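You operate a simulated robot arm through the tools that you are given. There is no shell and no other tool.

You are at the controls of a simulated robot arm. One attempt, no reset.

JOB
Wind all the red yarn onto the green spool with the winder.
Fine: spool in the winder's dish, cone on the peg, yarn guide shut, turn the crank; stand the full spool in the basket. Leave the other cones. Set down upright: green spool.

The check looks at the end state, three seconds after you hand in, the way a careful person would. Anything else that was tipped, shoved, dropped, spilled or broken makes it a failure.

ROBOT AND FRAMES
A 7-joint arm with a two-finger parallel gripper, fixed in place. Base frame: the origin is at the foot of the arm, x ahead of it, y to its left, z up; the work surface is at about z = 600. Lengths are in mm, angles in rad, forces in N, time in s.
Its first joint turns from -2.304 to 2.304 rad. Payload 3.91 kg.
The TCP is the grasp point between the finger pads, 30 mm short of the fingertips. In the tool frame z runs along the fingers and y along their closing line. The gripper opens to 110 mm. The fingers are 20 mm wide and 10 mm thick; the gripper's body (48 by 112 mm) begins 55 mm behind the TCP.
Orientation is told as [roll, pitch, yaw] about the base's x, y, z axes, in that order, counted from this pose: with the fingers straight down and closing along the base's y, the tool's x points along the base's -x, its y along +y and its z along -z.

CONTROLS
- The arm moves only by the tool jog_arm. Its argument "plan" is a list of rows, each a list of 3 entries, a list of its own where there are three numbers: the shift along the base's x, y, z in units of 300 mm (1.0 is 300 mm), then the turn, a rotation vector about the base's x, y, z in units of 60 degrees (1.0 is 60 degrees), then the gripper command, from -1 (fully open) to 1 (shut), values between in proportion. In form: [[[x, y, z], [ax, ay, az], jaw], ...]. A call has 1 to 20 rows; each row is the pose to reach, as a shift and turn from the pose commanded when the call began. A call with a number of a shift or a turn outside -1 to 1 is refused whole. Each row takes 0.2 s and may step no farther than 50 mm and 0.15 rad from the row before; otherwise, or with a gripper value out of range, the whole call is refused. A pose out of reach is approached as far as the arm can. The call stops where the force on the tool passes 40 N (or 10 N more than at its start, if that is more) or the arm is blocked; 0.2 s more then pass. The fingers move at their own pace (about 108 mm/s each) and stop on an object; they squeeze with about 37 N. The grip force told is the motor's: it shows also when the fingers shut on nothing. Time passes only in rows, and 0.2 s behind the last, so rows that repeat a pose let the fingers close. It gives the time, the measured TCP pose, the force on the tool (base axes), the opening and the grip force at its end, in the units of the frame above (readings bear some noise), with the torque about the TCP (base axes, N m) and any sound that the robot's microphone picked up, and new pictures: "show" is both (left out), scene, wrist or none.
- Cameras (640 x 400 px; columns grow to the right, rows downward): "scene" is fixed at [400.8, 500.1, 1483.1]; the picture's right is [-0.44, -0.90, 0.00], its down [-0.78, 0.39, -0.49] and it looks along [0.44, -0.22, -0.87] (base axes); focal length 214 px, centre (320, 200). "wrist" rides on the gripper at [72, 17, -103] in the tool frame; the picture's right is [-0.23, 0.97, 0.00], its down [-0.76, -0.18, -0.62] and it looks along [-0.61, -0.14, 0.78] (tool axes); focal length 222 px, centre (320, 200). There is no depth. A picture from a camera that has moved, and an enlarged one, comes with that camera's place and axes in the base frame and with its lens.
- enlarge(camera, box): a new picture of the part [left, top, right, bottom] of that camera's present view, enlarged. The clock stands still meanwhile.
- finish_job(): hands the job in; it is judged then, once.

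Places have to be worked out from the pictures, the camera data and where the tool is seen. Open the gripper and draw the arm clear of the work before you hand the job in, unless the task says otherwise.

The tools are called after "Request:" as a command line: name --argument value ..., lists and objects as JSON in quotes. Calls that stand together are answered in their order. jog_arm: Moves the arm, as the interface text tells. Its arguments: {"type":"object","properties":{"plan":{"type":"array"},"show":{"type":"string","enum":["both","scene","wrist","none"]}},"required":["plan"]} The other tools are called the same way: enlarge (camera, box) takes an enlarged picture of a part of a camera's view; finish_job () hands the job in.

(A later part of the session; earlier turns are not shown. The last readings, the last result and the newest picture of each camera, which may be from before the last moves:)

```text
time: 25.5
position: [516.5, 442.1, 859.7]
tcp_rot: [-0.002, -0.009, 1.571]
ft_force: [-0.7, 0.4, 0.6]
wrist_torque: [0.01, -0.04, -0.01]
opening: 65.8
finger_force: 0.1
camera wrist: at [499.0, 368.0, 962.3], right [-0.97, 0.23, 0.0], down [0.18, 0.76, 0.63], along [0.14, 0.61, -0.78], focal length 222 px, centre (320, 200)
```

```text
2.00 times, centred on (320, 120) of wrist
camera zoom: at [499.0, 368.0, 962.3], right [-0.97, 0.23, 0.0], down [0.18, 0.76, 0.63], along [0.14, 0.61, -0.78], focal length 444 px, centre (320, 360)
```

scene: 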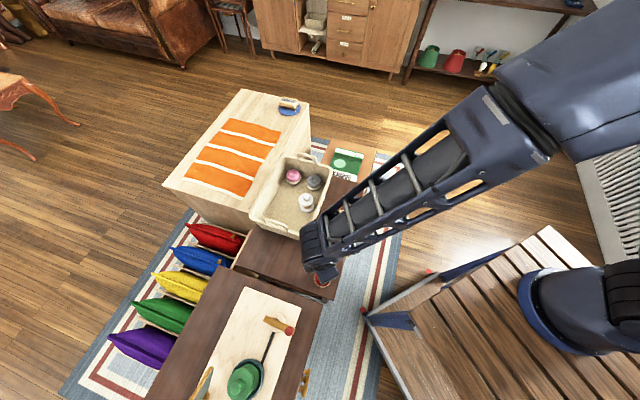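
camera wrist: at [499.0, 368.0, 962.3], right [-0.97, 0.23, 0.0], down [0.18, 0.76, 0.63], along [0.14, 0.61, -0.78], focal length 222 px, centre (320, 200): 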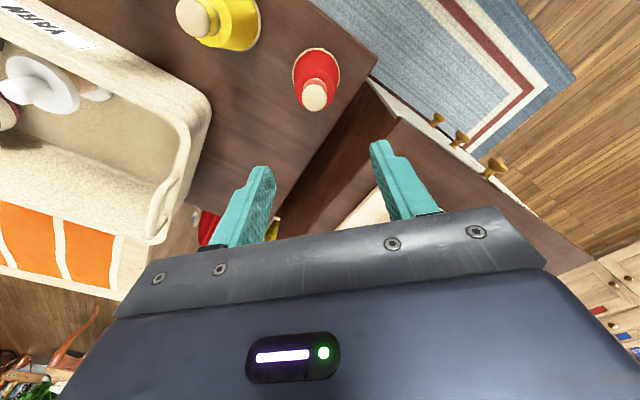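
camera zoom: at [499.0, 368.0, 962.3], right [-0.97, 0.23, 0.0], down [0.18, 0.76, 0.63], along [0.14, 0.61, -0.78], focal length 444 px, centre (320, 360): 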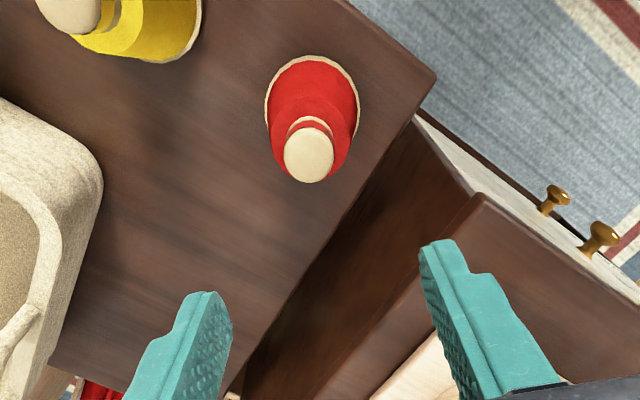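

The red cone's axis computes to about (518.5,427.5), tip near z≈715. I shift there and descend partway for a second fix.

Request:
jog_arm --plan '[[[0.004, -0.02, -0.1], [0, 0, 0], -0.2], [[0.008, -0.042, -0.2], [0, 0, 0], -0.2], [[0.008, -0.042, -0.3], [0, 0, 0], -0.2]]' --show "wrist"

Request:
enlarge --camera "wrist" --box '[240, 20, 400, 220]'

```text
time: 26.3
position: [520.9, 430.8, 772.8]
tcp_rot: [-0.004, -0.007, 1.572]
ft_force: [0.1, 0.5, -0.1]
wrist_torque: [-0.01, 0.01, -0.01]
opening: 65.9
finger_force: 0.1
camera wrist: at [502.3, 356.1, 876.0], right [-0.97, 0.23, 0.0], down [0.18, 0.76, 0.63], along [0.14, 0.61, -0.78], focal length 222 px, centre (320, 200)
```

wrist: 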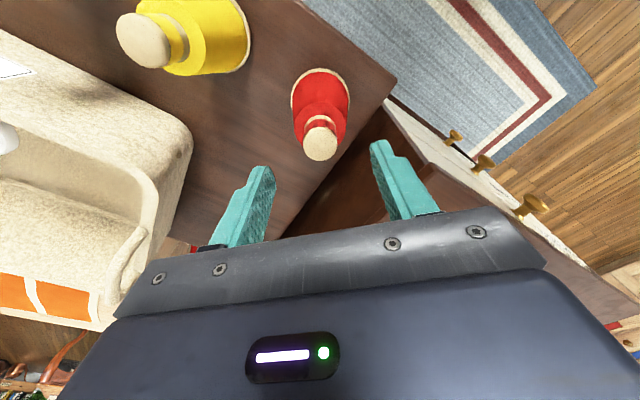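

```text
2.00 times, centred on (320, 120) of wrist
camera zoom: at [502.3, 356.1, 876.0], right [-0.97, 0.23, 0.0], down [0.18, 0.76, 0.63], along [0.14, 0.61, -0.78], focal length 444 px, centre (320, 360)
```

zoom: 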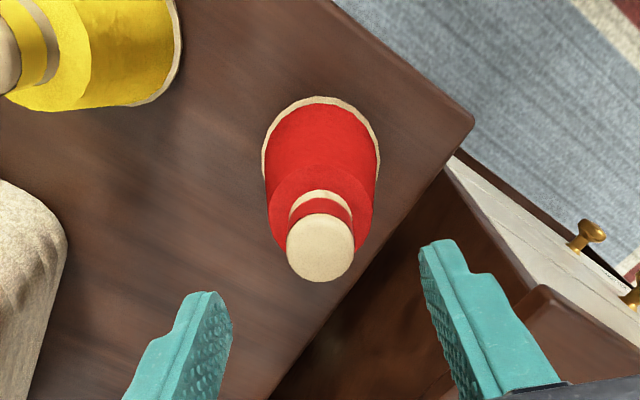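

The tip is at z≈716 and the TCP is aligned with it within ~1 mm. I descend to TCP z≈727 and close.

Request:
jog_arm --plan '[[[0, 0, -0.08], [0, 0, 0], -0.2], [[0, 0, -0.154], [0, 0, 0], -0.2], [[0, 0, -0.154], [0, 0, 0], 1], [[0, 0, -0.154], [0, 0, 0], 1], [[0, 0, -0.154], [0, 0, 0], 1]]' --show "wrist"

Request:
enlarge --camera "wrist" --box '[260, 60, 380, 220]'

Request:
enlarge --camera "scene" --box '[280, 220, 360, 300]'

```text
time: 27.5
position: [520.5, 431.2, 729.0]
tcp_rot: [-0.005, -0.006, 1.572]
ft_force: [-1.4, 1.1, 2.1]
wrist_torque: [0.13, 0.29, -0.05]
opening: 24.7
finger_force: 36.8
camera wrist: at [501.8, 357.8, 831.8], right [-0.97, 0.23, 0.0], down [0.18, 0.76, 0.63], along [0.14, 0.61, -0.78], focal length 222 px, centre (320, 200)
```

wrist: 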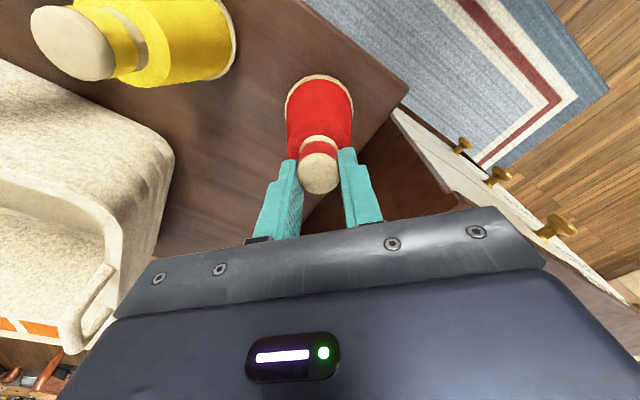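

```text
2.50 times, centred on (320, 140) of wrist
camera zoom: at [501.8, 357.8, 831.8], right [-0.97, 0.23, 0.0], down [0.18, 0.76, 0.63], along [0.14, 0.61, -0.78], focal length 555 px, centre (320, 350)
```

zoom: 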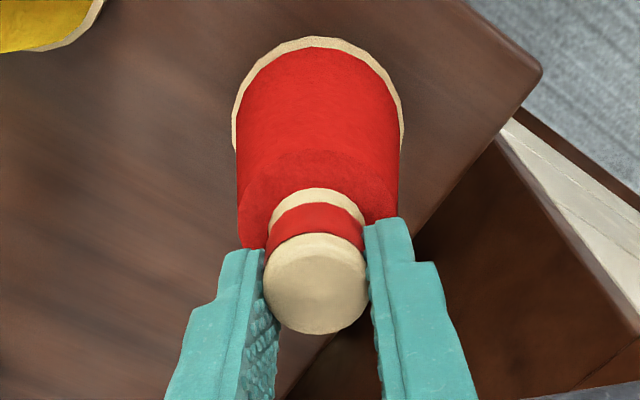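

```text
5.00 times, centred on (320, 260) of scene
camera zoom: at [400.8, 500.1, 1483.1], right [-0.44, -0.9, 0.0], down [-0.78, 0.39, -0.49], along [0.44, -0.22, -0.87], focal length 1072 px, centre (320, -100)
```

zoom: 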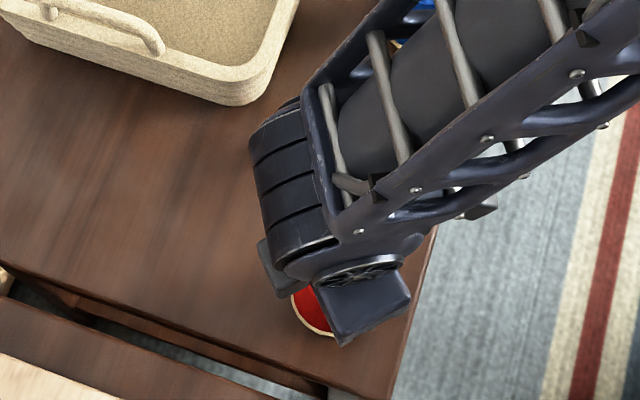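

The cone's tip is gripped at 24.7 mm. I lift it straight up, correcting the tiny tool tilt.

Request:
jog_arm --plan '[[[0, 0, 0.05], [0, 0, 0], 1], [[0, 0, 0.2], [0.005, 0.006, 0], 1], [[0, 0, 0.35], [0.005, 0.006, 0], 1], [[0, 0, 0.5], [0.005, 0.006, 0], 1], [[0, 0, 0.65], [0.005, 0.006, 0], 1], [[0, 0, 0.8], [0.005, 0.006, 0], 1], [[0, 0, 0.95], [0.005, 0.006, 0], 1]]' --show "both"

```text
time: 29.1
position: [520.8, 430.5, 1009.3]
tcp_rot: [0.003, -0.013, 1.57]
ft_force: [0.4, 0.2, -0.9]
wrist_torque: [0.03, 0.08, -0.03]
opening: 24.6
finger_force: 37.0
camera wrist: at [503.7, 356.1, 1111.8], right [-0.97, 0.23, 0.01], down [0.18, 0.75, 0.63], along [0.14, 0.62, -0.78], focal length 222 px, centre (320, 200)
```

scene: 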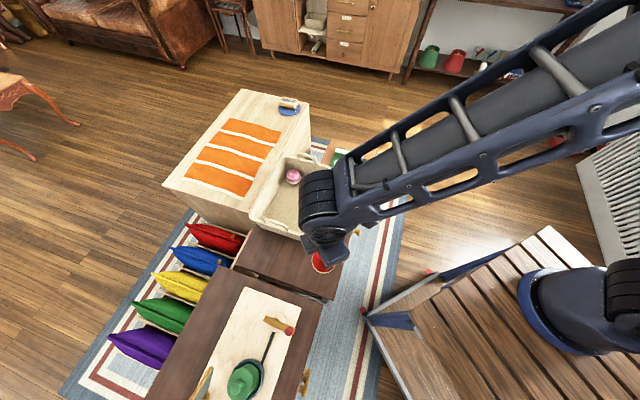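
wrist: 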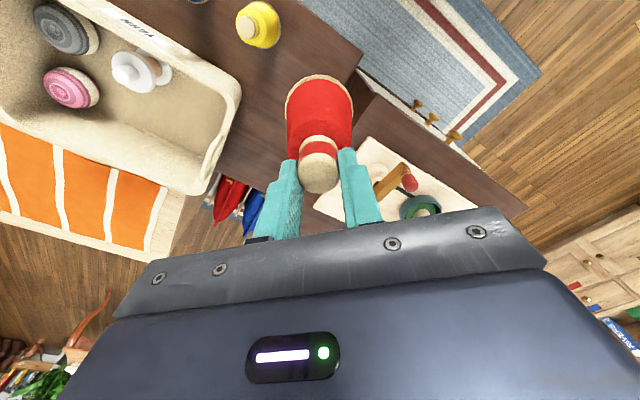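

The cone is lifted cleanly. I carry it to near the peg in two legs at z≈1010, removing the residual tilt.

Request:
jog_arm --plan '[[[-0.07, 0.11, 0], [-0.012, -0.003, 0], 1], [[-0.15, 0.23, 0], [-0.012, -0.003, 0], 1], [[-0.22, 0.35, 0], [-0.012, -0.003, 0], 1], [[-0.3, 0.47, 0], [-0.012, -0.003, 0], 1], [[-0.38, 0.59, 0], [-0.012, -0.003, 0], 1], [[-0.45, 0.7, 0], [-0.012, -0.003, 0], 1]]' --show "none"

Request:
jog_arm --plan '[[[-0.07, 0.11, 0], [0, 0, 0], 1], [[-0.15, 0.22, -0.01], [0, 0, 0], 1], [[-0.22, 0.33, -0.03], [0, 0, 0], 1], [[-0.3, 0.44, -0.06], [0, 0, 0], 1], [[-0.38, 0.55, -0.1], [0, 0, 0], 1], [[-0.45, 0.66, -0.13], [0, 0, 0], 1]]' --show "both"

Request:
enlarge --camera "wrist" --box '[220, 20, 420, 220]'

```text
time: 30.5
position: [386.3, 640.2, 1009.9]
tcp_rot: [-0.002, 0.0, 1.568]
ft_force: [1.1, 0.2, -1.0]
wrist_torque: [0.0, 0.06, -0.03]
opening: 24.6
finger_force: 37.3
```

```text
time: 31.9
position: [247.9, 838.5, 970.4]
tcp_rot: [0.001, -0.001, 1.57]
ft_force: [1.2, -0.2, -0.3]
wrist_torque: [0.03, 0.02, -0.02]
opening: 24.6
finger_force: 36.8
camera wrist: at [230.4, 765.4, 1074.0], right [-0.97, 0.23, 0.0], down [0.18, 0.76, 0.62], along [0.14, 0.61, -0.78], focal length 222 px, centre (320, 200)
```

scene: 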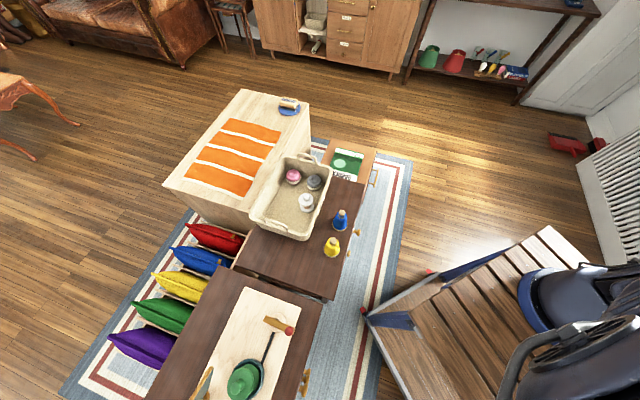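
wrist: 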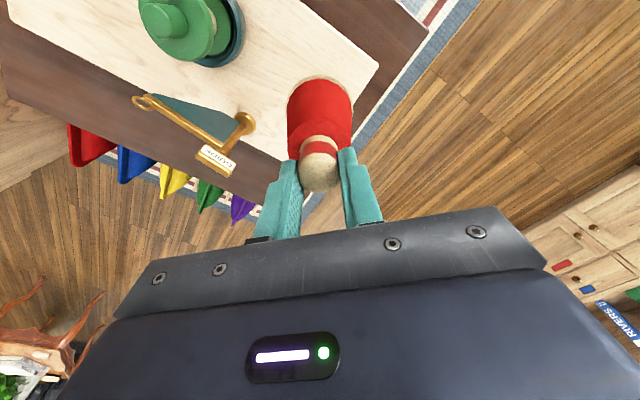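

```text
2.00 times, centred on (320, 120) of wrist
camera zoom: at [230.4, 765.4, 1074.0], right [-0.97, 0.23, 0.0], down [0.18, 0.76, 0.62], along [0.14, 0.61, -0.78], focal length 444 px, centre (320, 360)
```

zoom: 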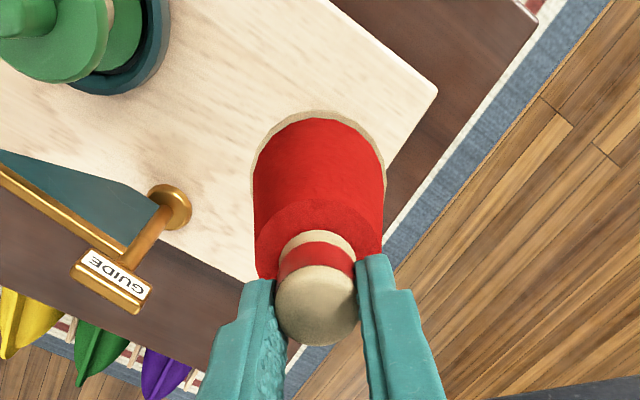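

The peg's top triangulates to (246.3,849.5,753.5) from five views, and the cone hangs centred on the TCP. I shift (-1.5,+12.3) mm and lower to just above the peg.

Request:
jog_arm --plan '[[[-0.005, 0.041, -0.08], [0, 0, 0], 1], [[-0.005, 0.041, -0.16], [0, 0, 0], 1], [[-0.005, 0.041, -0.24], [0, 0, 0], 1], [[-0.005, 0.041, -0.24], [0, 0, 0], 1]]' --show "both"

Request:
enlarge --camera "wrist" --box '[220, 20, 420, 220]'

```text
time: 32.9
position: [248.0, 850.0, 899.2]
tcp_rot: [0.0, 0.0, 1.569]
ft_force: [-1.0, 0.8, -1.0]
wrist_torque: [-0.04, 0.01, 0.02]
opening: 24.9
finger_force: 36.8
camera wrist: at [229.2, 776.5, 1003.5], right [-0.97, 0.23, 0.0], down [0.18, 0.76, 0.62], along [0.14, 0.61, -0.78], focal length 222 px, centre (320, 200)
```

scene: 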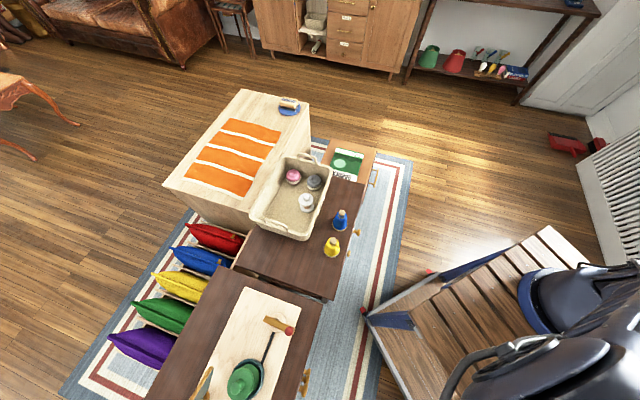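
wrist: 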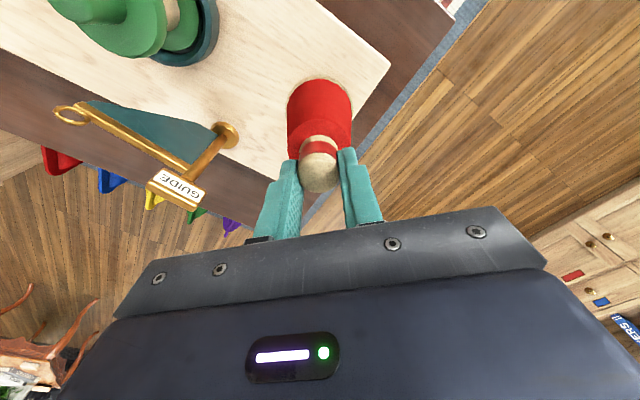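

```text
2.00 times, centred on (320, 120) of wrist
camera zoom: at [229.2, 776.5, 1003.5], right [-0.97, 0.23, 0.0], down [0.18, 0.76, 0.62], along [0.14, 0.61, -0.78], focal length 444 px, centre (320, 360)
```

zoom: 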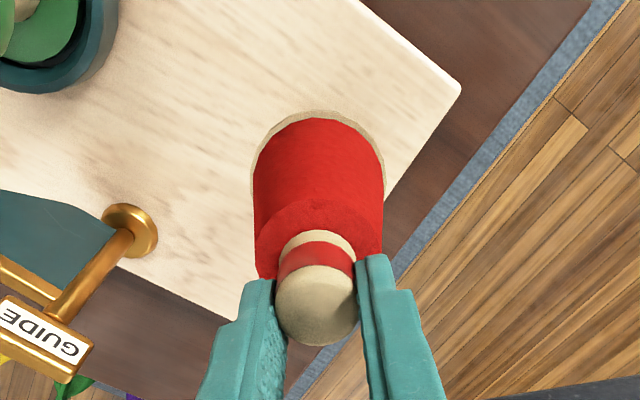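

Cone and peg agree within ~1.5 mm; I nudge +1.5 mm outward and lower in small steps, watching whether it passes z≈882 (peg-top contact height).

Request:
jog_arm --plan '[[[0.001, 0.005, -0.02], [0, 0, 0], 1], [[0.001, 0.005, -0.04], [0, 0, 0], 1], [[0.001, 0.005, -0.055], [0, 0, 0], 1], [[0.001, 0.005, -0.07], [0, 0, 0], 1], [[0.001, 0.005, -0.085], [0, 0, 0], 1], [[0.001, 0.005, -0.1], [0, 0, 0], 1], [[0.001, 0.005, -0.115], [0, 0, 0], 1]]' --show "wrist"

```text
time: 34.5
position: [248.9, 852.0, 865.1]
tcp_rot: [-0.001, -0.001, 1.569]
ft_force: [0.3, -0.4, -1.1]
wrist_torque: [-0.1, -0.15, -0.01]
opening: 24.6
finger_force: 37.0
camera wrist: at [230.2, 778.5, 969.1], right [-0.97, 0.23, 0.0], down [0.18, 0.76, 0.62], along [0.14, 0.61, -0.78], focal length 222 px, centre (320, 200)
```

wrist: 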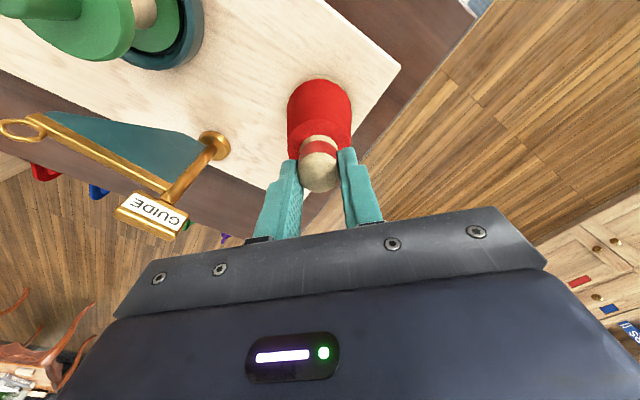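

No contact force at z=865, so the peg has entered the cone. I continue down until it seats (~847 expected).

Request:
jog_arm --plan '[[[0, 0, -0.015], [0, 0, 0], 1], [[0, 0, -0.03], [0, 0, 0], 1], [[0, 0, -0.04], [0, 0, 0], 1], [[0, 0, -0.05], [0, 0, 0], 1], [[0, 0, -0.06], [0, 0, 0], 1], [[0, 0, -0.07], [0, 0, 0], 1], [[0, 0, -0.08], [0, 0, 0], 1]]' --show "wrist"

Request:
enlarge --camera "wrist" --box '[220, 20, 420, 220]'

```text
time: 35.3
position: [249.8, 851.3, 861.4]
tcp_rot: [-0.001, -0.004, 1.568]
ft_force: [2.1, -6.2, 10.2]
wrist_torque: [-0.5, -0.1, 0.0]
opening: 24.9
finger_force: 37.3
stopped in row 3: the force on the tool passed its limit at 44 N (the readings are from after the stop); the commanded pose is now the measured one
camera wrist: at [231.3, 778.7, 963.6], right [-0.97, 0.23, 0.0], down [0.18, 0.76, 0.63], along [0.14, 0.61, -0.78], focal length 222 px, centre (320, 200)
```

wrist: 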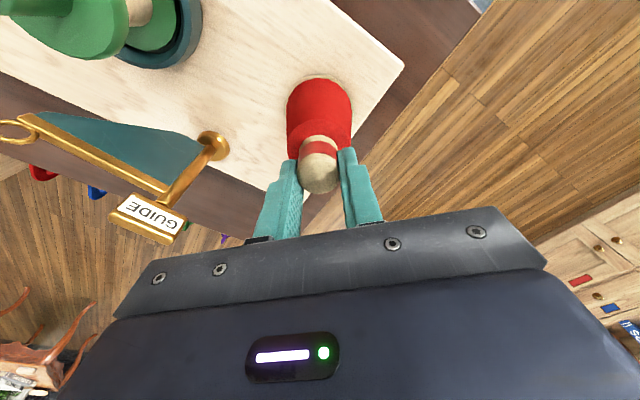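

```text
2.00 times, centred on (320, 120) of wrist
camera zoom: at [231.3, 778.7, 963.6], right [-0.97, 0.23, 0.0], down [0.18, 0.76, 0.63], along [0.14, 0.61, -0.78], focal length 444 px, centre (320, 360)
```

zoom: 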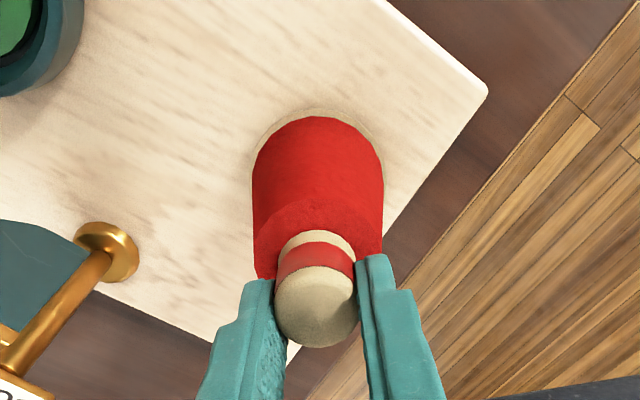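

The contact height matches the cone base meeting the board (board recomputed at z≈729 from wider-baseline views), so the cone is seated. I release and rise to verify.

Request:
jog_arm --plan '[[[0, 0, 0.0], [0, 0, 0], 0.2], [[0, 0, 0.0], [0, 0, 0], 0.2], [[0, 0, 0.06], [0, 0, 0], 0.0], [[0, 0, 0.16], [0, 0, 0], -0.2], [[0, -0.1, 0.26], [0, 0, 0], -0.2], [[0.03, -0.22, 0.34], [0, 0, 0], -0.2], [[0.06, -0.36, 0.34], [0, 0, 0], -0.2]]' --show "both"

Request:
enlarge --camera "wrist" --box '[220, 40, 420, 220]'

```text
time: 36.9
position: [265.0, 743.0, 959.2]
tcp_rot: [0.0, -0.006, 1.569]
ft_force: [0.0, 0.3, -0.3]
wrist_torque: [-0.02, -0.04, -0.01]
opening: 65.8
finger_force: 0.1
camera wrist: at [247.2, 669.6, 1062.5], right [-0.97, 0.23, 0.0], down [0.18, 0.76, 0.63], along [0.14, 0.61, -0.78], focal length 222 px, centre (320, 200)
```

scene: 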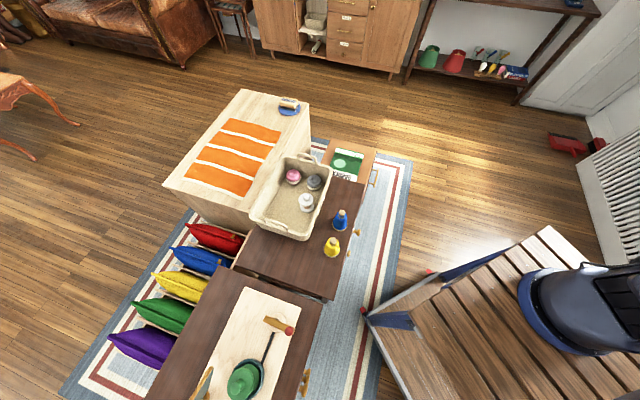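
wrist: 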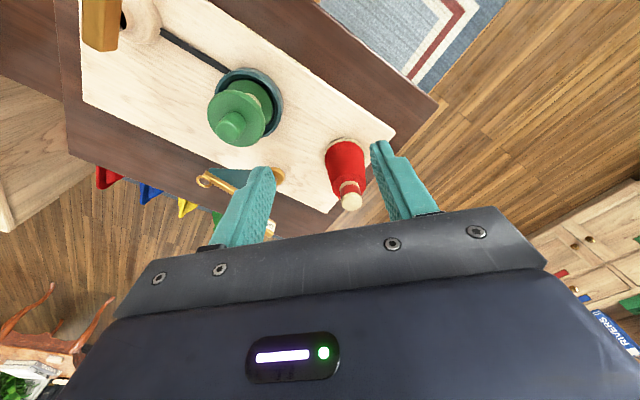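

```text
2.22 times, centred on (320, 130) of wrist
camera zoom: at [247.2, 669.6, 1062.5], right [-0.97, 0.23, 0.0], down [0.18, 0.76, 0.63], along [0.14, 0.61, -0.78], focal length 494 px, centre (320, 356)
```

zoom: 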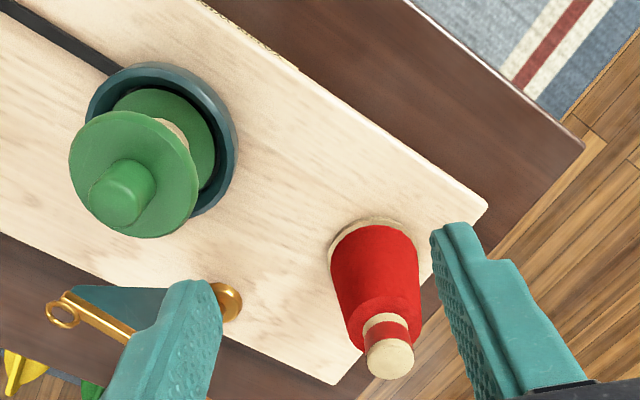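

The cone stands upright on the peg. The guide arm pivots on the post at (371,857), its eye now at (422,786,829); I judge shut means swinging it clockwise toward the spool–cone path. I'll close the fingers and move above the arm's outer side for a look first.

Request:
jog_arm --plan '[[[0.12, 0.06, 0.0], [0, 0, 0], 0.3], [[0.24, 0.12, 0], [0, 0, 0], 1], [[0.38, 0.18, 0], [0, 0, 0], 1], [[0.52, 0.28, 0], [0, 0, 0], 1]]' --show "wrist"

Request:
enlarge --camera "wrist" --box '[220, 20, 460, 220]'

```text
refused: row 4 steps farther than a row can; nothing moved
```

```text
2.00 times, centred on (340, 120) of wrist
camera zoom: at [247.2, 669.6, 1062.5], right [-0.97, 0.23, 0.0], down [0.18, 0.76, 0.63], along [0.14, 0.61, -0.78], focal length 444 px, centre (280, 360)
```

zoom: 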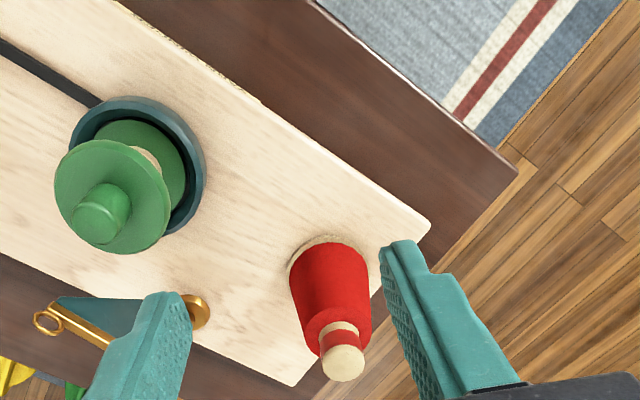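

A step was slightly too long; I resend with more rows.

Request:
jog_arm --plan '[[[0.1, 0.05, 0.0], [0, 0, 0], 0.3], [[0.21, 0.1, 0], [0, 0, 0], 1], [[0.32, 0.16, 0], [0, 0, 0], 1], [[0.43, 0.22, 0], [0, 0, 0], 1], [[0.52, 0.28, 0], [0, 0, 0], 1]]' --show "wrist"

Request:
enlarge --camera "wrist" --box '[220, 20, 460, 220]'

```text
time: 38.1
position: [424.3, 826.8, 960.9]
tcp_rot: [-0.001, -0.005, 1.568]
ft_force: [-0.5, 0.0, 1.0]
wrist_torque: [-0.03, -0.02, -0.02]
opening: 0.2
finger_force: 36.6
camera wrist: at [405.3, 752.8, 1064.5], right [-0.97, 0.23, 0.0], down [0.18, 0.76, 0.63], along [0.14, 0.61, -0.78], focal length 222 px, centre (320, 200)
```

wrist: 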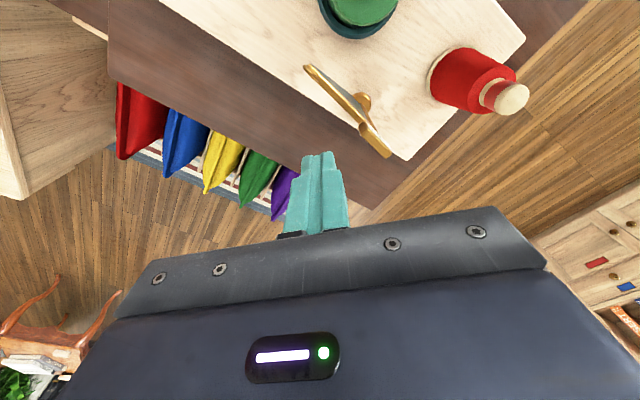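

```text
2.00 times, centred on (340, 120) of wrist
camera zoom: at [405.3, 752.8, 1064.5], right [-0.97, 0.23, 0.0], down [0.18, 0.76, 0.63], along [0.14, 0.61, -0.78], focal length 444 px, centre (280, 360)
```

zoom: 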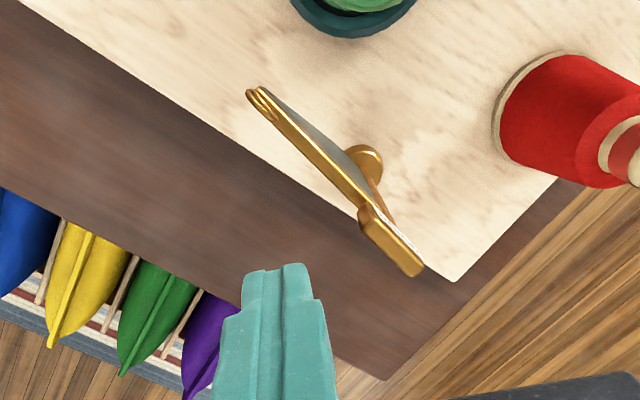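

This view confirms the arm runs from the post (371,857) to the eye (422,785), with the tag block on the post top. The closed fingers are 25 mm outside the arm; I descend beside it and begin a gentle sweep on an arc around the post.

Request:
jog_arm --plan '[[[0, 0, -0.13], [0, 0, 0], 1], [[0, 0, -0.26], [0, 0, 0], 1], [[0, 0, -0.39], [0, 0, 0], 1], [[0, 0, -0.39], [0, 0, 0], 1]]' --show "both"

Request:
enlarge --camera "wrist" --box '[200, 0, 440, 220]'

```text
time: 39.1
position: [426.7, 829.0, 840.8]
tcp_rot: [0.001, -0.006, 1.568]
ft_force: [-0.5, -0.4, 0.4]
wrist_torque: [0.01, -0.02, 0.0]
opening: 0.1
finger_force: 36.5
camera wrist: at [408.2, 755.2, 945.3], right [-0.97, 0.23, 0.0], down [0.18, 0.76, 0.63], along [0.14, 0.61, -0.78], focal length 222 px, centre (320, 200)
```

scene: 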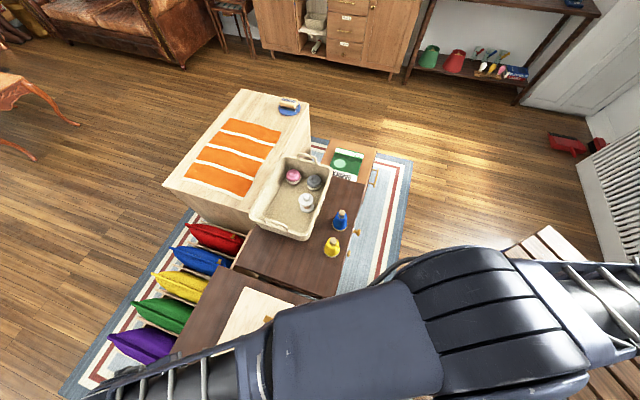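
wrist: 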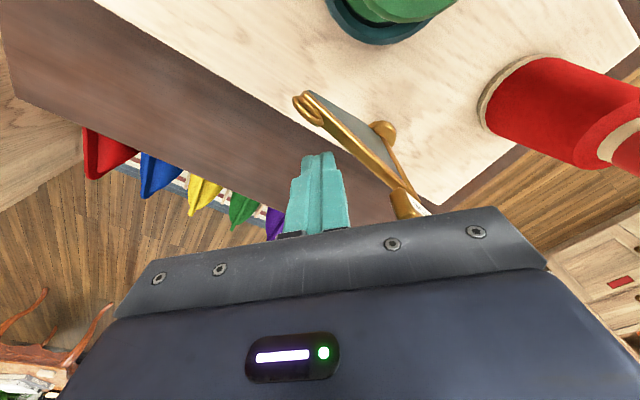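

```text
1.82 times, centred on (320, 110) of wrist
camera zoom: at [408.2, 755.2, 945.3], right [-0.97, 0.23, 0.0], down [0.18, 0.76, 0.63], along [0.14, 0.61, -0.78], focal length 404 px, centre (320, 364)
```

zoom: 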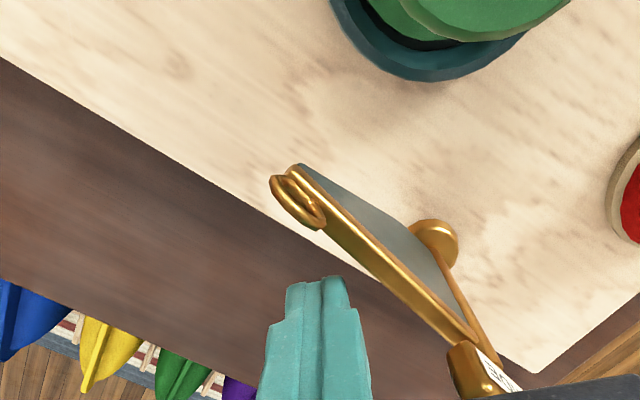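

The fingertip is beside the arm with clear space. I sweep the first ~35° of arc around the post.

Request:
jog_arm --plan '[[[-0.0107, -0.017, 0], [0, 0, 0], 1], [[-0.0237, -0.0337, 0], [0, 0, 0], 1], [[-0.0383, -0.0487, 0], [0, 0, 0], 1], [[-0.0543, -0.0623, 0], [0, 0, 0], 1], [[-0.072, -0.074, 0], [0, 0, 0], 1], [[-0.0907, -0.084, 0], [0, 0, 0], 1]]' --show "wrist"

Request:
enlarge --camera "wrist" --box '[200, 0, 440, 220]'

```text
time: 40.5
position: [397.3, 803.4, 843.5]
tcp_rot: [0.001, -0.005, 1.57]
ft_force: [-0.2, -0.2, -0.3]
wrist_torque: [-0.03, 0.02, 0.0]
opening: 0.1
finger_force: 36.8
camera wrist: at [378.5, 729.3, 946.9], right [-0.97, 0.23, 0.0], down [0.18, 0.76, 0.63], along [0.14, 0.61, -0.78], focal length 222 px, centre (320, 200)
```

wrist: 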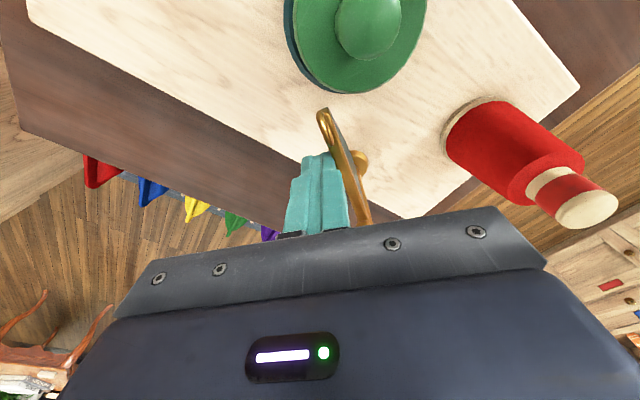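

```text
1.82 times, centred on (320, 110) of wrist
camera zoom: at [378.5, 729.3, 946.9], right [-0.97, 0.23, 0.0], down [0.18, 0.76, 0.63], along [0.14, 0.61, -0.78], focal length 404 px, centre (320, 364)
```

zoom: 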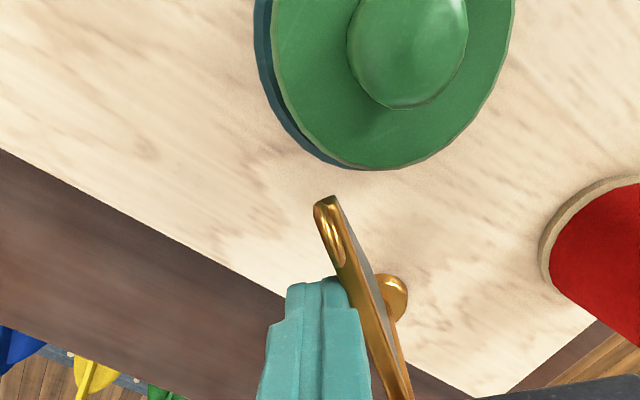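

The guide arm turns freely ahead of the finger. I continue the arc toward the spool–cone line.

Request:
jog_arm --plan '[[[-0.0197, -0.008, 0], [0, 0, 0], 1], [[-0.04, -0.0137, 0], [0, 0, 0], 1], [[-0.0607, -0.0173, 0], [0, 0, 0], 1], [[-0.0817, -0.019, 0], [0, 0, 0], 1], [[-0.103, -0.0183, 0], [0, 0, 0], 1]]' --show "wrist"

Request:
enlarge --camera "wrist" --box '[200, 0, 440, 220]'

```text
time: 41.7
position: [365.7, 798.2, 843.1]
tcp_rot: [0.001, -0.006, 1.569]
ft_force: [-0.5, 1.1, 0.6]
wrist_torque: [-0.02, 0.01, 0.03]
opening: 0.3
finger_force: 37.1
camera wrist: at [347.1, 724.6, 946.9], right [-0.97, 0.23, 0.0], down [0.18, 0.76, 0.63], along [0.14, 0.61, -0.78], focal length 222 px, centre (320, 200)
```

wrist: 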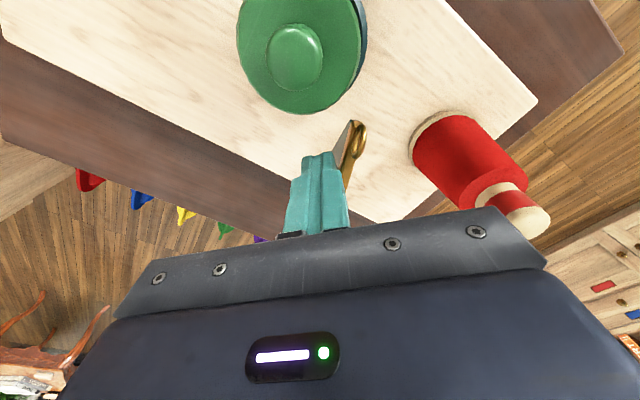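

```text
1.82 times, centred on (320, 110) of wrist
camera zoom: at [347.1, 724.6, 946.9], right [-0.97, 0.23, 0.0], down [0.18, 0.76, 0.63], along [0.14, 0.61, -0.78], focal length 404 px, centre (320, 364)
```

zoom: 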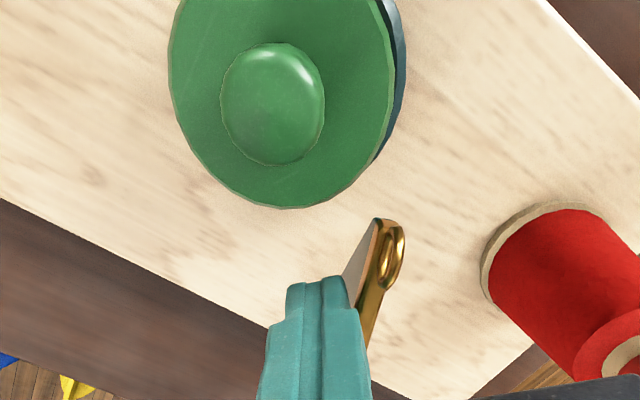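

Still no resistance. I continue in a shorter step so a stop or click is noticed early.

Request:
jog_arm --plan '[[[-0.0105, 0.0015, 0], [0, 0, 0], 1], [[-0.021, 0.003, 0], [0, 0, 0], 1], [[-0.0313, 0.0055, 0], [0, 0, 0], 1], [[-0.0413, 0.008, 0], [0, 0, 0], 1], [[-0.0513, 0.0115, 0], [0, 0, 0], 1], [[-0.0613, 0.0153, 0], [0, 0, 0], 1]]' --show "wrist"

Request:
enlarge --camera "wrist" --box '[200, 0, 440, 220]'

```text
time: 43.1
position: [347.3, 802.4, 844.3]
tcp_rot: [0.0, -0.004, 1.569]
ft_force: [-0.8, -0.8, -0.1]
wrist_torque: [0.01, 0.0, 0.02]
opening: 0.0
finger_force: 36.6
camera wrist: at [328.9, 728.2, 947.2], right [-0.97, 0.23, 0.0], down [0.18, 0.76, 0.63], along [0.14, 0.61, -0.78], focal length 222 px, centre (320, 200)
```

wrist: 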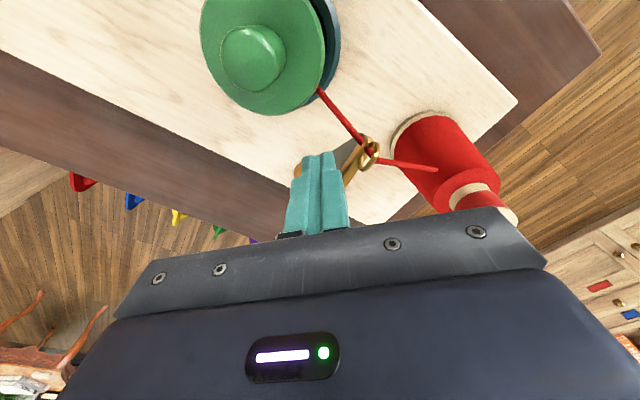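

```text
1.82 times, centred on (320, 110) of wrist
camera zoom: at [328.9, 728.2, 947.2], right [-0.97, 0.23, 0.0], down [0.18, 0.76, 0.63], along [0.14, 0.61, -0.78], focal length 404 px, centre (320, 364)
```

zoom: 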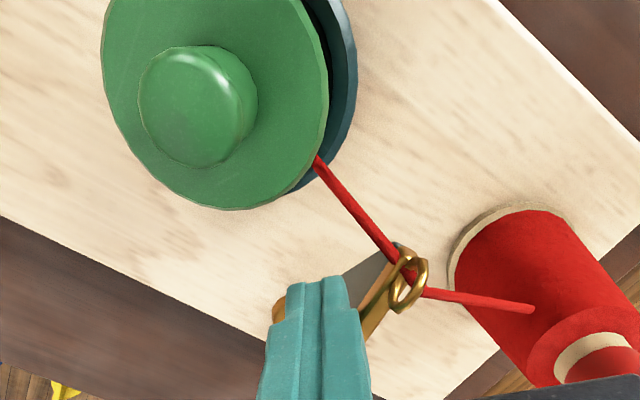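

Yarn is now threaded from the cone through the eye to the spool, so the guide is shut. I push a few mm more for margin, watching for the end stop.

Request:
jog_arm --plan '[[[-0.0065, 0.0031, 0], [0, 0, 0], 1], [[-0.0127, 0.0062, 0], [0, 0, 0], 1], [[-0.019, 0.0094, 0], [0, 0, 0], 1]]' --show "wrist"

```text
time: 43.9
position: [342.7, 806.0, 844.1]
tcp_rot: [-0.001, -0.003, 1.568]
ft_force: [13.8, -8.4, -1.3]
wrist_torque: [-0.23, -0.34, -0.03]
opening: 0.1
finger_force: 36.9
camera wrist: at [324.2, 731.4, 947.8], right [-0.97, 0.23, 0.0], down [0.18, 0.76, 0.63], along [0.15, 0.61, -0.78], focal length 222 px, centre (320, 200)
```

wrist: 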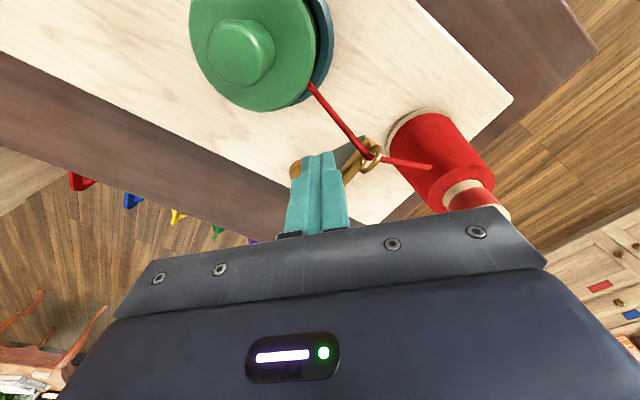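

16 N resistance with the eye between spool and cone: the guide is against its stop, fully shut. I back off, rise, and go look at the crank.

Request:
jog_arm --plan '[[[0.02, -0.01, 0], [0, 0, 0], 1], [[0.025, -0.012, 0.08], [0, 0, 0], 1], [[0.025, -0.012, 0.22], [0, 0, 0], 1], [[0.025, -0.012, 0.36], [0, 0, 0], 1], [[0.07, -0.14, 0.38], [0, 0, 0], 0.5], [[0.12, -0.27, 0.38], [0, 0, 0], 0], [[0.17, -0.4, 0.38], [0, 0, 0], 0], [[0.22, -0.53, 0.38], [0, 0, 0], 0], [[0.26, -0.66, 0.38], [0, 0, 0], 0]]' --show "both"

Request:
enlarge --camera "wrist" --box '[200, 0, 440, 220]'

Request:
enlarge --camera "scene" --box '[160, 270, 340, 400]'

```text
time: 45.9
position: [417.3, 611.2, 960.7]
tcp_rot: [0.001, -0.006, 1.568]
ft_force: [-0.3, -0.2, 0.2]
wrist_torque: [-0.03, -0.03, 0.03]
opening: 55.0
finger_force: 0.1
camera wrist: at [399.6, 537.3, 1064.2], right [-0.97, 0.23, 0.0], down [0.18, 0.76, 0.63], along [0.14, 0.61, -0.78], focal length 222 px, centre (320, 200)
```

scene: 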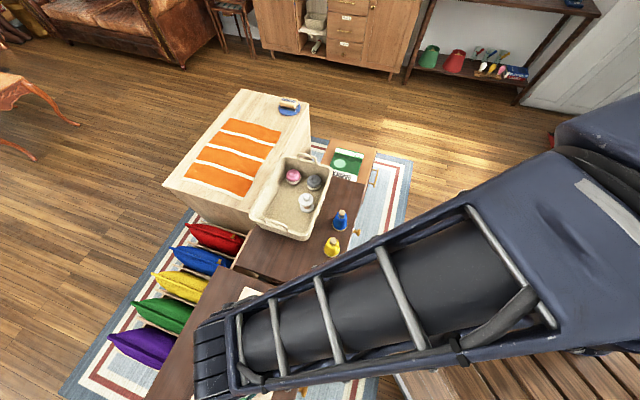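
wrist: 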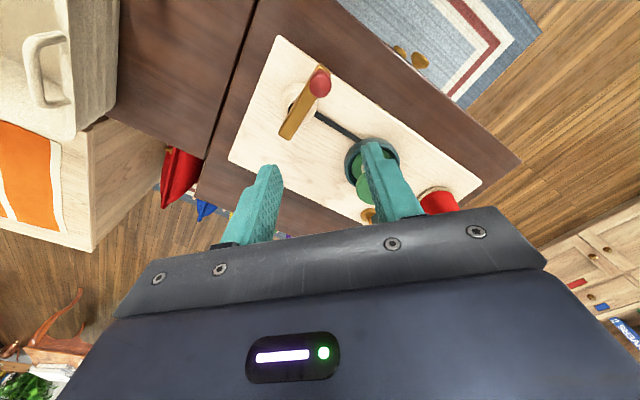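

```text
1.82 times, centred on (320, 110) of wrist
camera zoom: at [399.6, 537.3, 1064.2], right [-0.97, 0.23, 0.0], down [0.18, 0.76, 0.63], along [0.14, 0.61, -0.78], focal length 404 px, centre (320, 364)
```

zoom: 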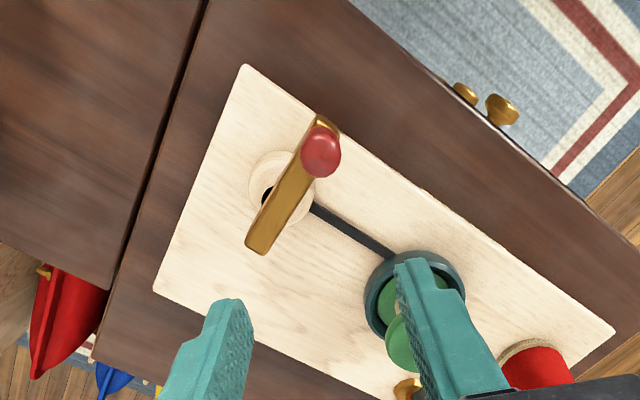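

```text
3.08 times, centred on (250, 335) of scene
camera zoom: at [400.8, 500.1, 1483.1], right [-0.44, -0.9, 0.0], down [-0.78, 0.39, -0.49], along [0.44, -0.22, -0.87], focal length 660 px, centre (535, -215)
```

zoom: 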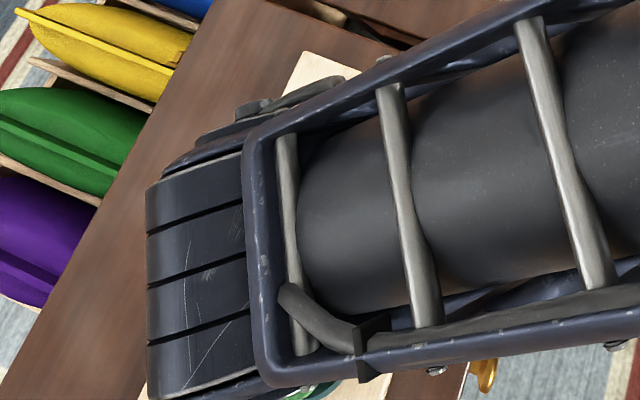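

The crank pivot computes to about (447,617) and its red knob to (410,585), top z≈815, radius ≈49. I move above the knob and lower partway to refine.

Request:
jog_arm --plan '[[[-0.02, -0.08, -0.08], [0, 0, 0], 0], [[-0.022, -0.08, -0.18], [0, 0, 0], 0], [[-0.022, -0.08, -0.26], [0, 0, 0], 0]]' --show "wrist"

Request:
enlarge --camera "wrist" --box '[220, 20, 420, 220]'

```text
time: 46.7
position: [410.3, 585.2, 879.5]
tcp_rot: [-0.003, -0.006, 1.568]
ft_force: [0.3, -1.1, 0.5]
wrist_torque: [0.0, 0.01, 0.02]
opening: 54.7
finger_force: 0.2
camera wrist: at [392.4, 511.9, 983.4], right [-0.97, 0.23, 0.0], down [0.18, 0.76, 0.63], along [0.14, 0.61, -0.78], focal length 222 px, centre (320, 200)
```

wrist: 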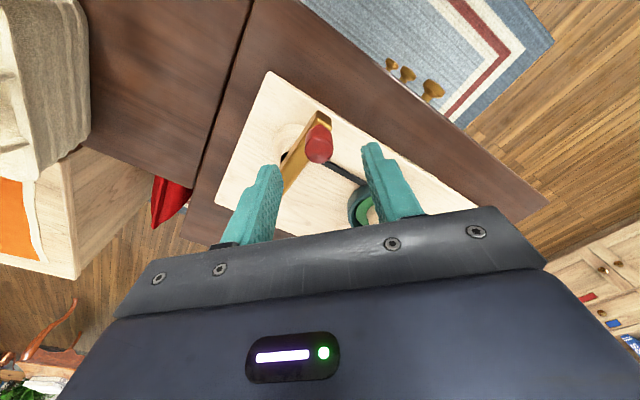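

```text
2.00 times, centred on (320, 120) of wrist
camera zoom: at [392.4, 511.9, 983.4], right [-0.97, 0.23, 0.0], down [0.18, 0.76, 0.63], along [0.14, 0.61, -0.78], focal length 444 px, centre (320, 360)
```

zoom: 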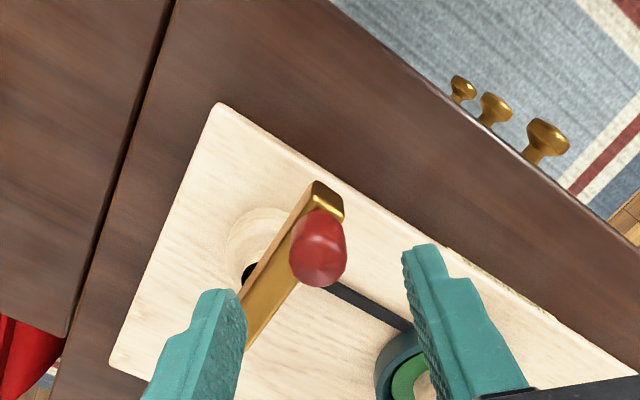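

Refined: knob top z≈830, bar top z≈812, TCP is aligned above the knob. I lower to TCP z≈848 (tips just above the bar) and close on the knob.

Request:
jog_arm --plan '[[[0, -0.003, -0.06], [0, 0, 0], 0], [[0, -0.003, -0.108], [0, 0, 0], 0], [[0, -0.003, -0.108], [0, 0, 0], 0.6], [[0, -0.003, -0.108], [0, 0, 0], 1], [[0, -0.003, -0.108], [0, 0, 0], 1]]' --show "wrist"

Request:
enlarge --camera "wrist" --box '[240, 60, 400, 220]'

```text
time: 47.9
position: [411.7, 584.0, 847.8]
tcp_rot: [-0.002, -0.005, 1.569]
ft_force: [-2.5, -0.2, 0.7]
wrist_torque: [0.37, 0.57, 0.09]
opening: 21.5
finger_force: 44.8
camera wrist: at [393.1, 509.7, 951.0], right [-0.97, 0.23, 0.0], down [0.18, 0.76, 0.63], along [0.14, 0.61, -0.78], focal length 222 px, centre (320, 200)
```

wrist: 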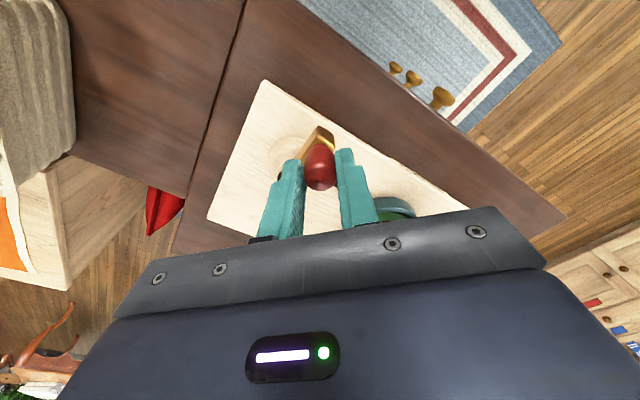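

```text
2.50 times, centred on (320, 140) of wrist
camera zoom: at [393.1, 509.7, 951.0], right [-0.97, 0.23, 0.0], down [0.18, 0.76, 0.63], along [0.14, 0.61, -0.78], focal length 555 px, centre (320, 350)
```

zoom: 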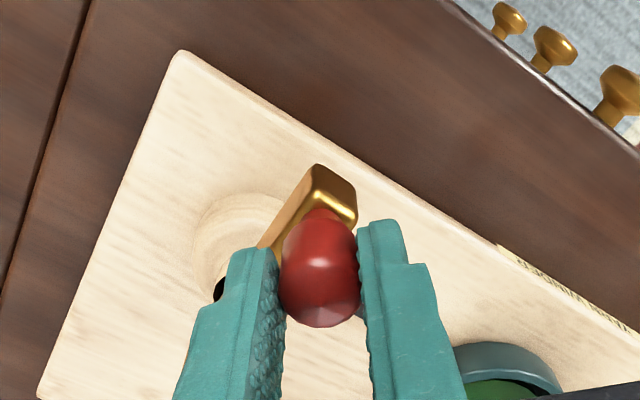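

The knob is held (21.5 mm). I try a small clockwise arc (32°) about the estimated pivot (447.5,616) with R≈48.5 to check forces.

Request:
jog_arm --plan '[[[-0.0136, 0.018, 0], [0, 0, 0], 1], [[-0.0246, 0.0377, 0], [0, 0, 0], 1], [[-0.0328, 0.0587, 0], [0, 0, 0], 1], [[-0.0379, 0.0807, 0], [0, 0, 0], 1]]' --show "wrist"

```text
time: 48.9
position: [399.0, 605.7, 846.5]
tcp_rot: [0.0, -0.003, 1.569]
ft_force: [-0.7, -12.2, 7.2]
wrist_torque: [-0.96, 0.18, -0.59]
opening: 20.7
finger_force: 45.3
camera wrist: at [381.9, 532.4, 950.8], right [-0.97, 0.23, 0.0], down [0.18, 0.76, 0.63], along [0.14, 0.61, -0.78], focal length 222 px, centre (320, 200)
```

wrist: 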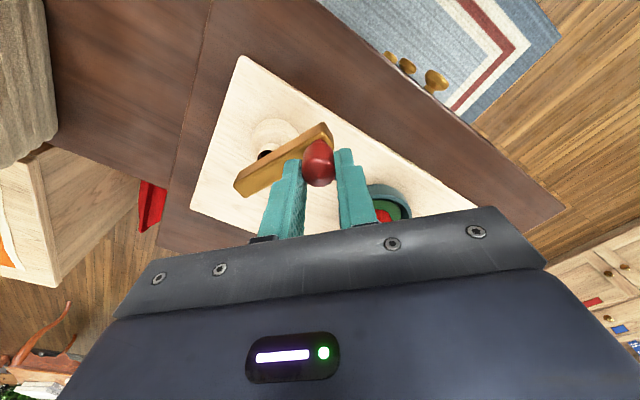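

The crank turns with ~12 N tangential resistance and little radial force, and I see red at the spool. Let me check it.

Request:
enlarge --camera "wrist" --box '[320, 150, 440, 230]'

Request:
enlarge --camera "scene" --box '[160, 270, 340, 400]'

```text
5.00 times, centred on (380, 190) of wrist
camera zoom: at [381.9, 532.4, 950.8], right [-0.97, 0.23, 0.0], down [0.18, 0.76, 0.63], along [0.14, 0.61, -0.78], focal length 1111 px, centre (20, 250)
```

zoom: 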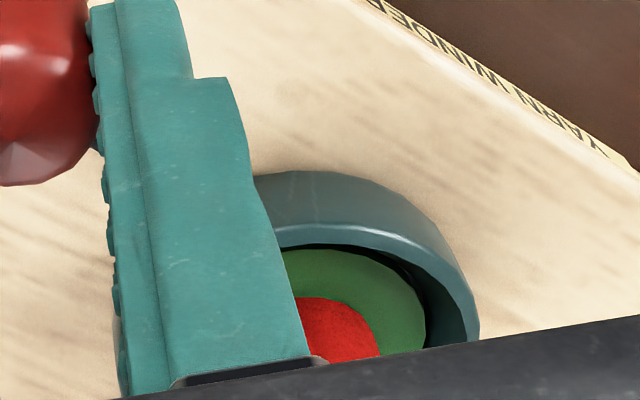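

```text
3.08 times, centred on (250, 335) of scene
camera zoom: at [400.8, 500.1, 1483.1], right [-0.44, -0.9, 0.0], down [-0.78, 0.39, -0.49], along [0.44, -0.22, -0.87], focal length 660 px, centre (535, -215)
```

zoom: 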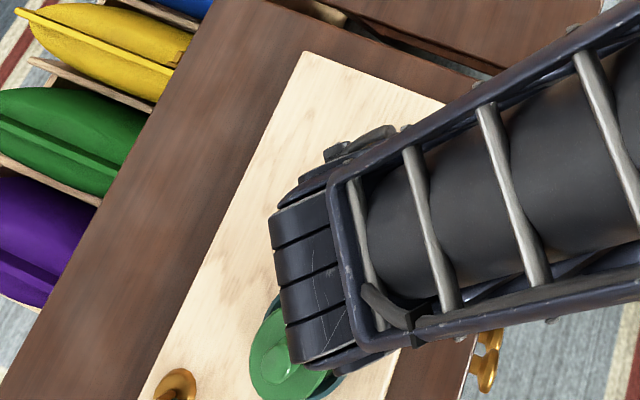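

Yarn is already going onto the spool turning clockwise. I continue the circle another 120°.

Request:
jog_arm --plan '[[[-0.0019, 0.0338, 0], [0, 0, 0], 1], [[0.0033, 0.0671, 0], [0, 0, 0], 1], [[0.0153, 0.0987, 0], [0, 0, 0], 1], [[0.0336, 0.1272, 0], [0, 0, 0], 1], [[0.0574, 0.1511, 0], [0, 0, 0], 1], [[0.0857, 0.1696, 0], [0, 0, 0], 1], [[0.1172, 0.1819, 0], [0, 0, 0], 1], [[0.1506, 0.1873, 0], [0, 0, 0], 1], [[0.1843, 0.1856, 0], [0, 0, 0], 1], [[0.217, 0.177, 0], [0, 0, 0], 1]]' --show "wrist"

```text
time: 49.8
position: [399.5, 641.0, 847.5]
tcp_rot: [0.004, -0.01, 1.574]
ft_force: [-4.4, 7.8, -2.5]
wrist_torque: [0.14, -0.28, 0.35]
opening: 20.9
finger_force: 44.7
stopped in row 4: the force on the tool passed its limit at 45 N (the readings are from after the stop); the commanded pose is now the measured one
camera wrist: at [382.0, 566.7, 950.3], right [-0.97, 0.22, 0.01], down [0.18, 0.76, 0.63], along [0.14, 0.62, -0.78], focal length 222 px, centre (320, 200)
```

wrist: 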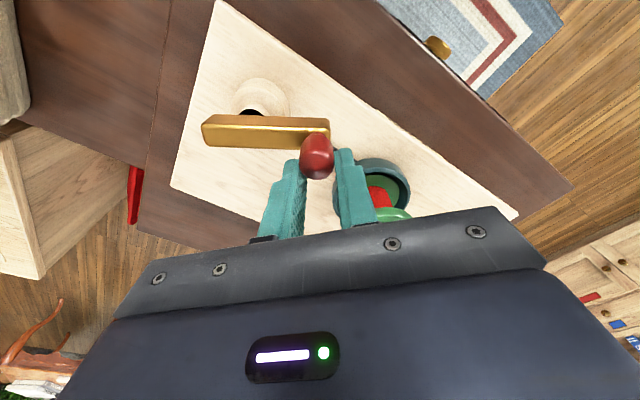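

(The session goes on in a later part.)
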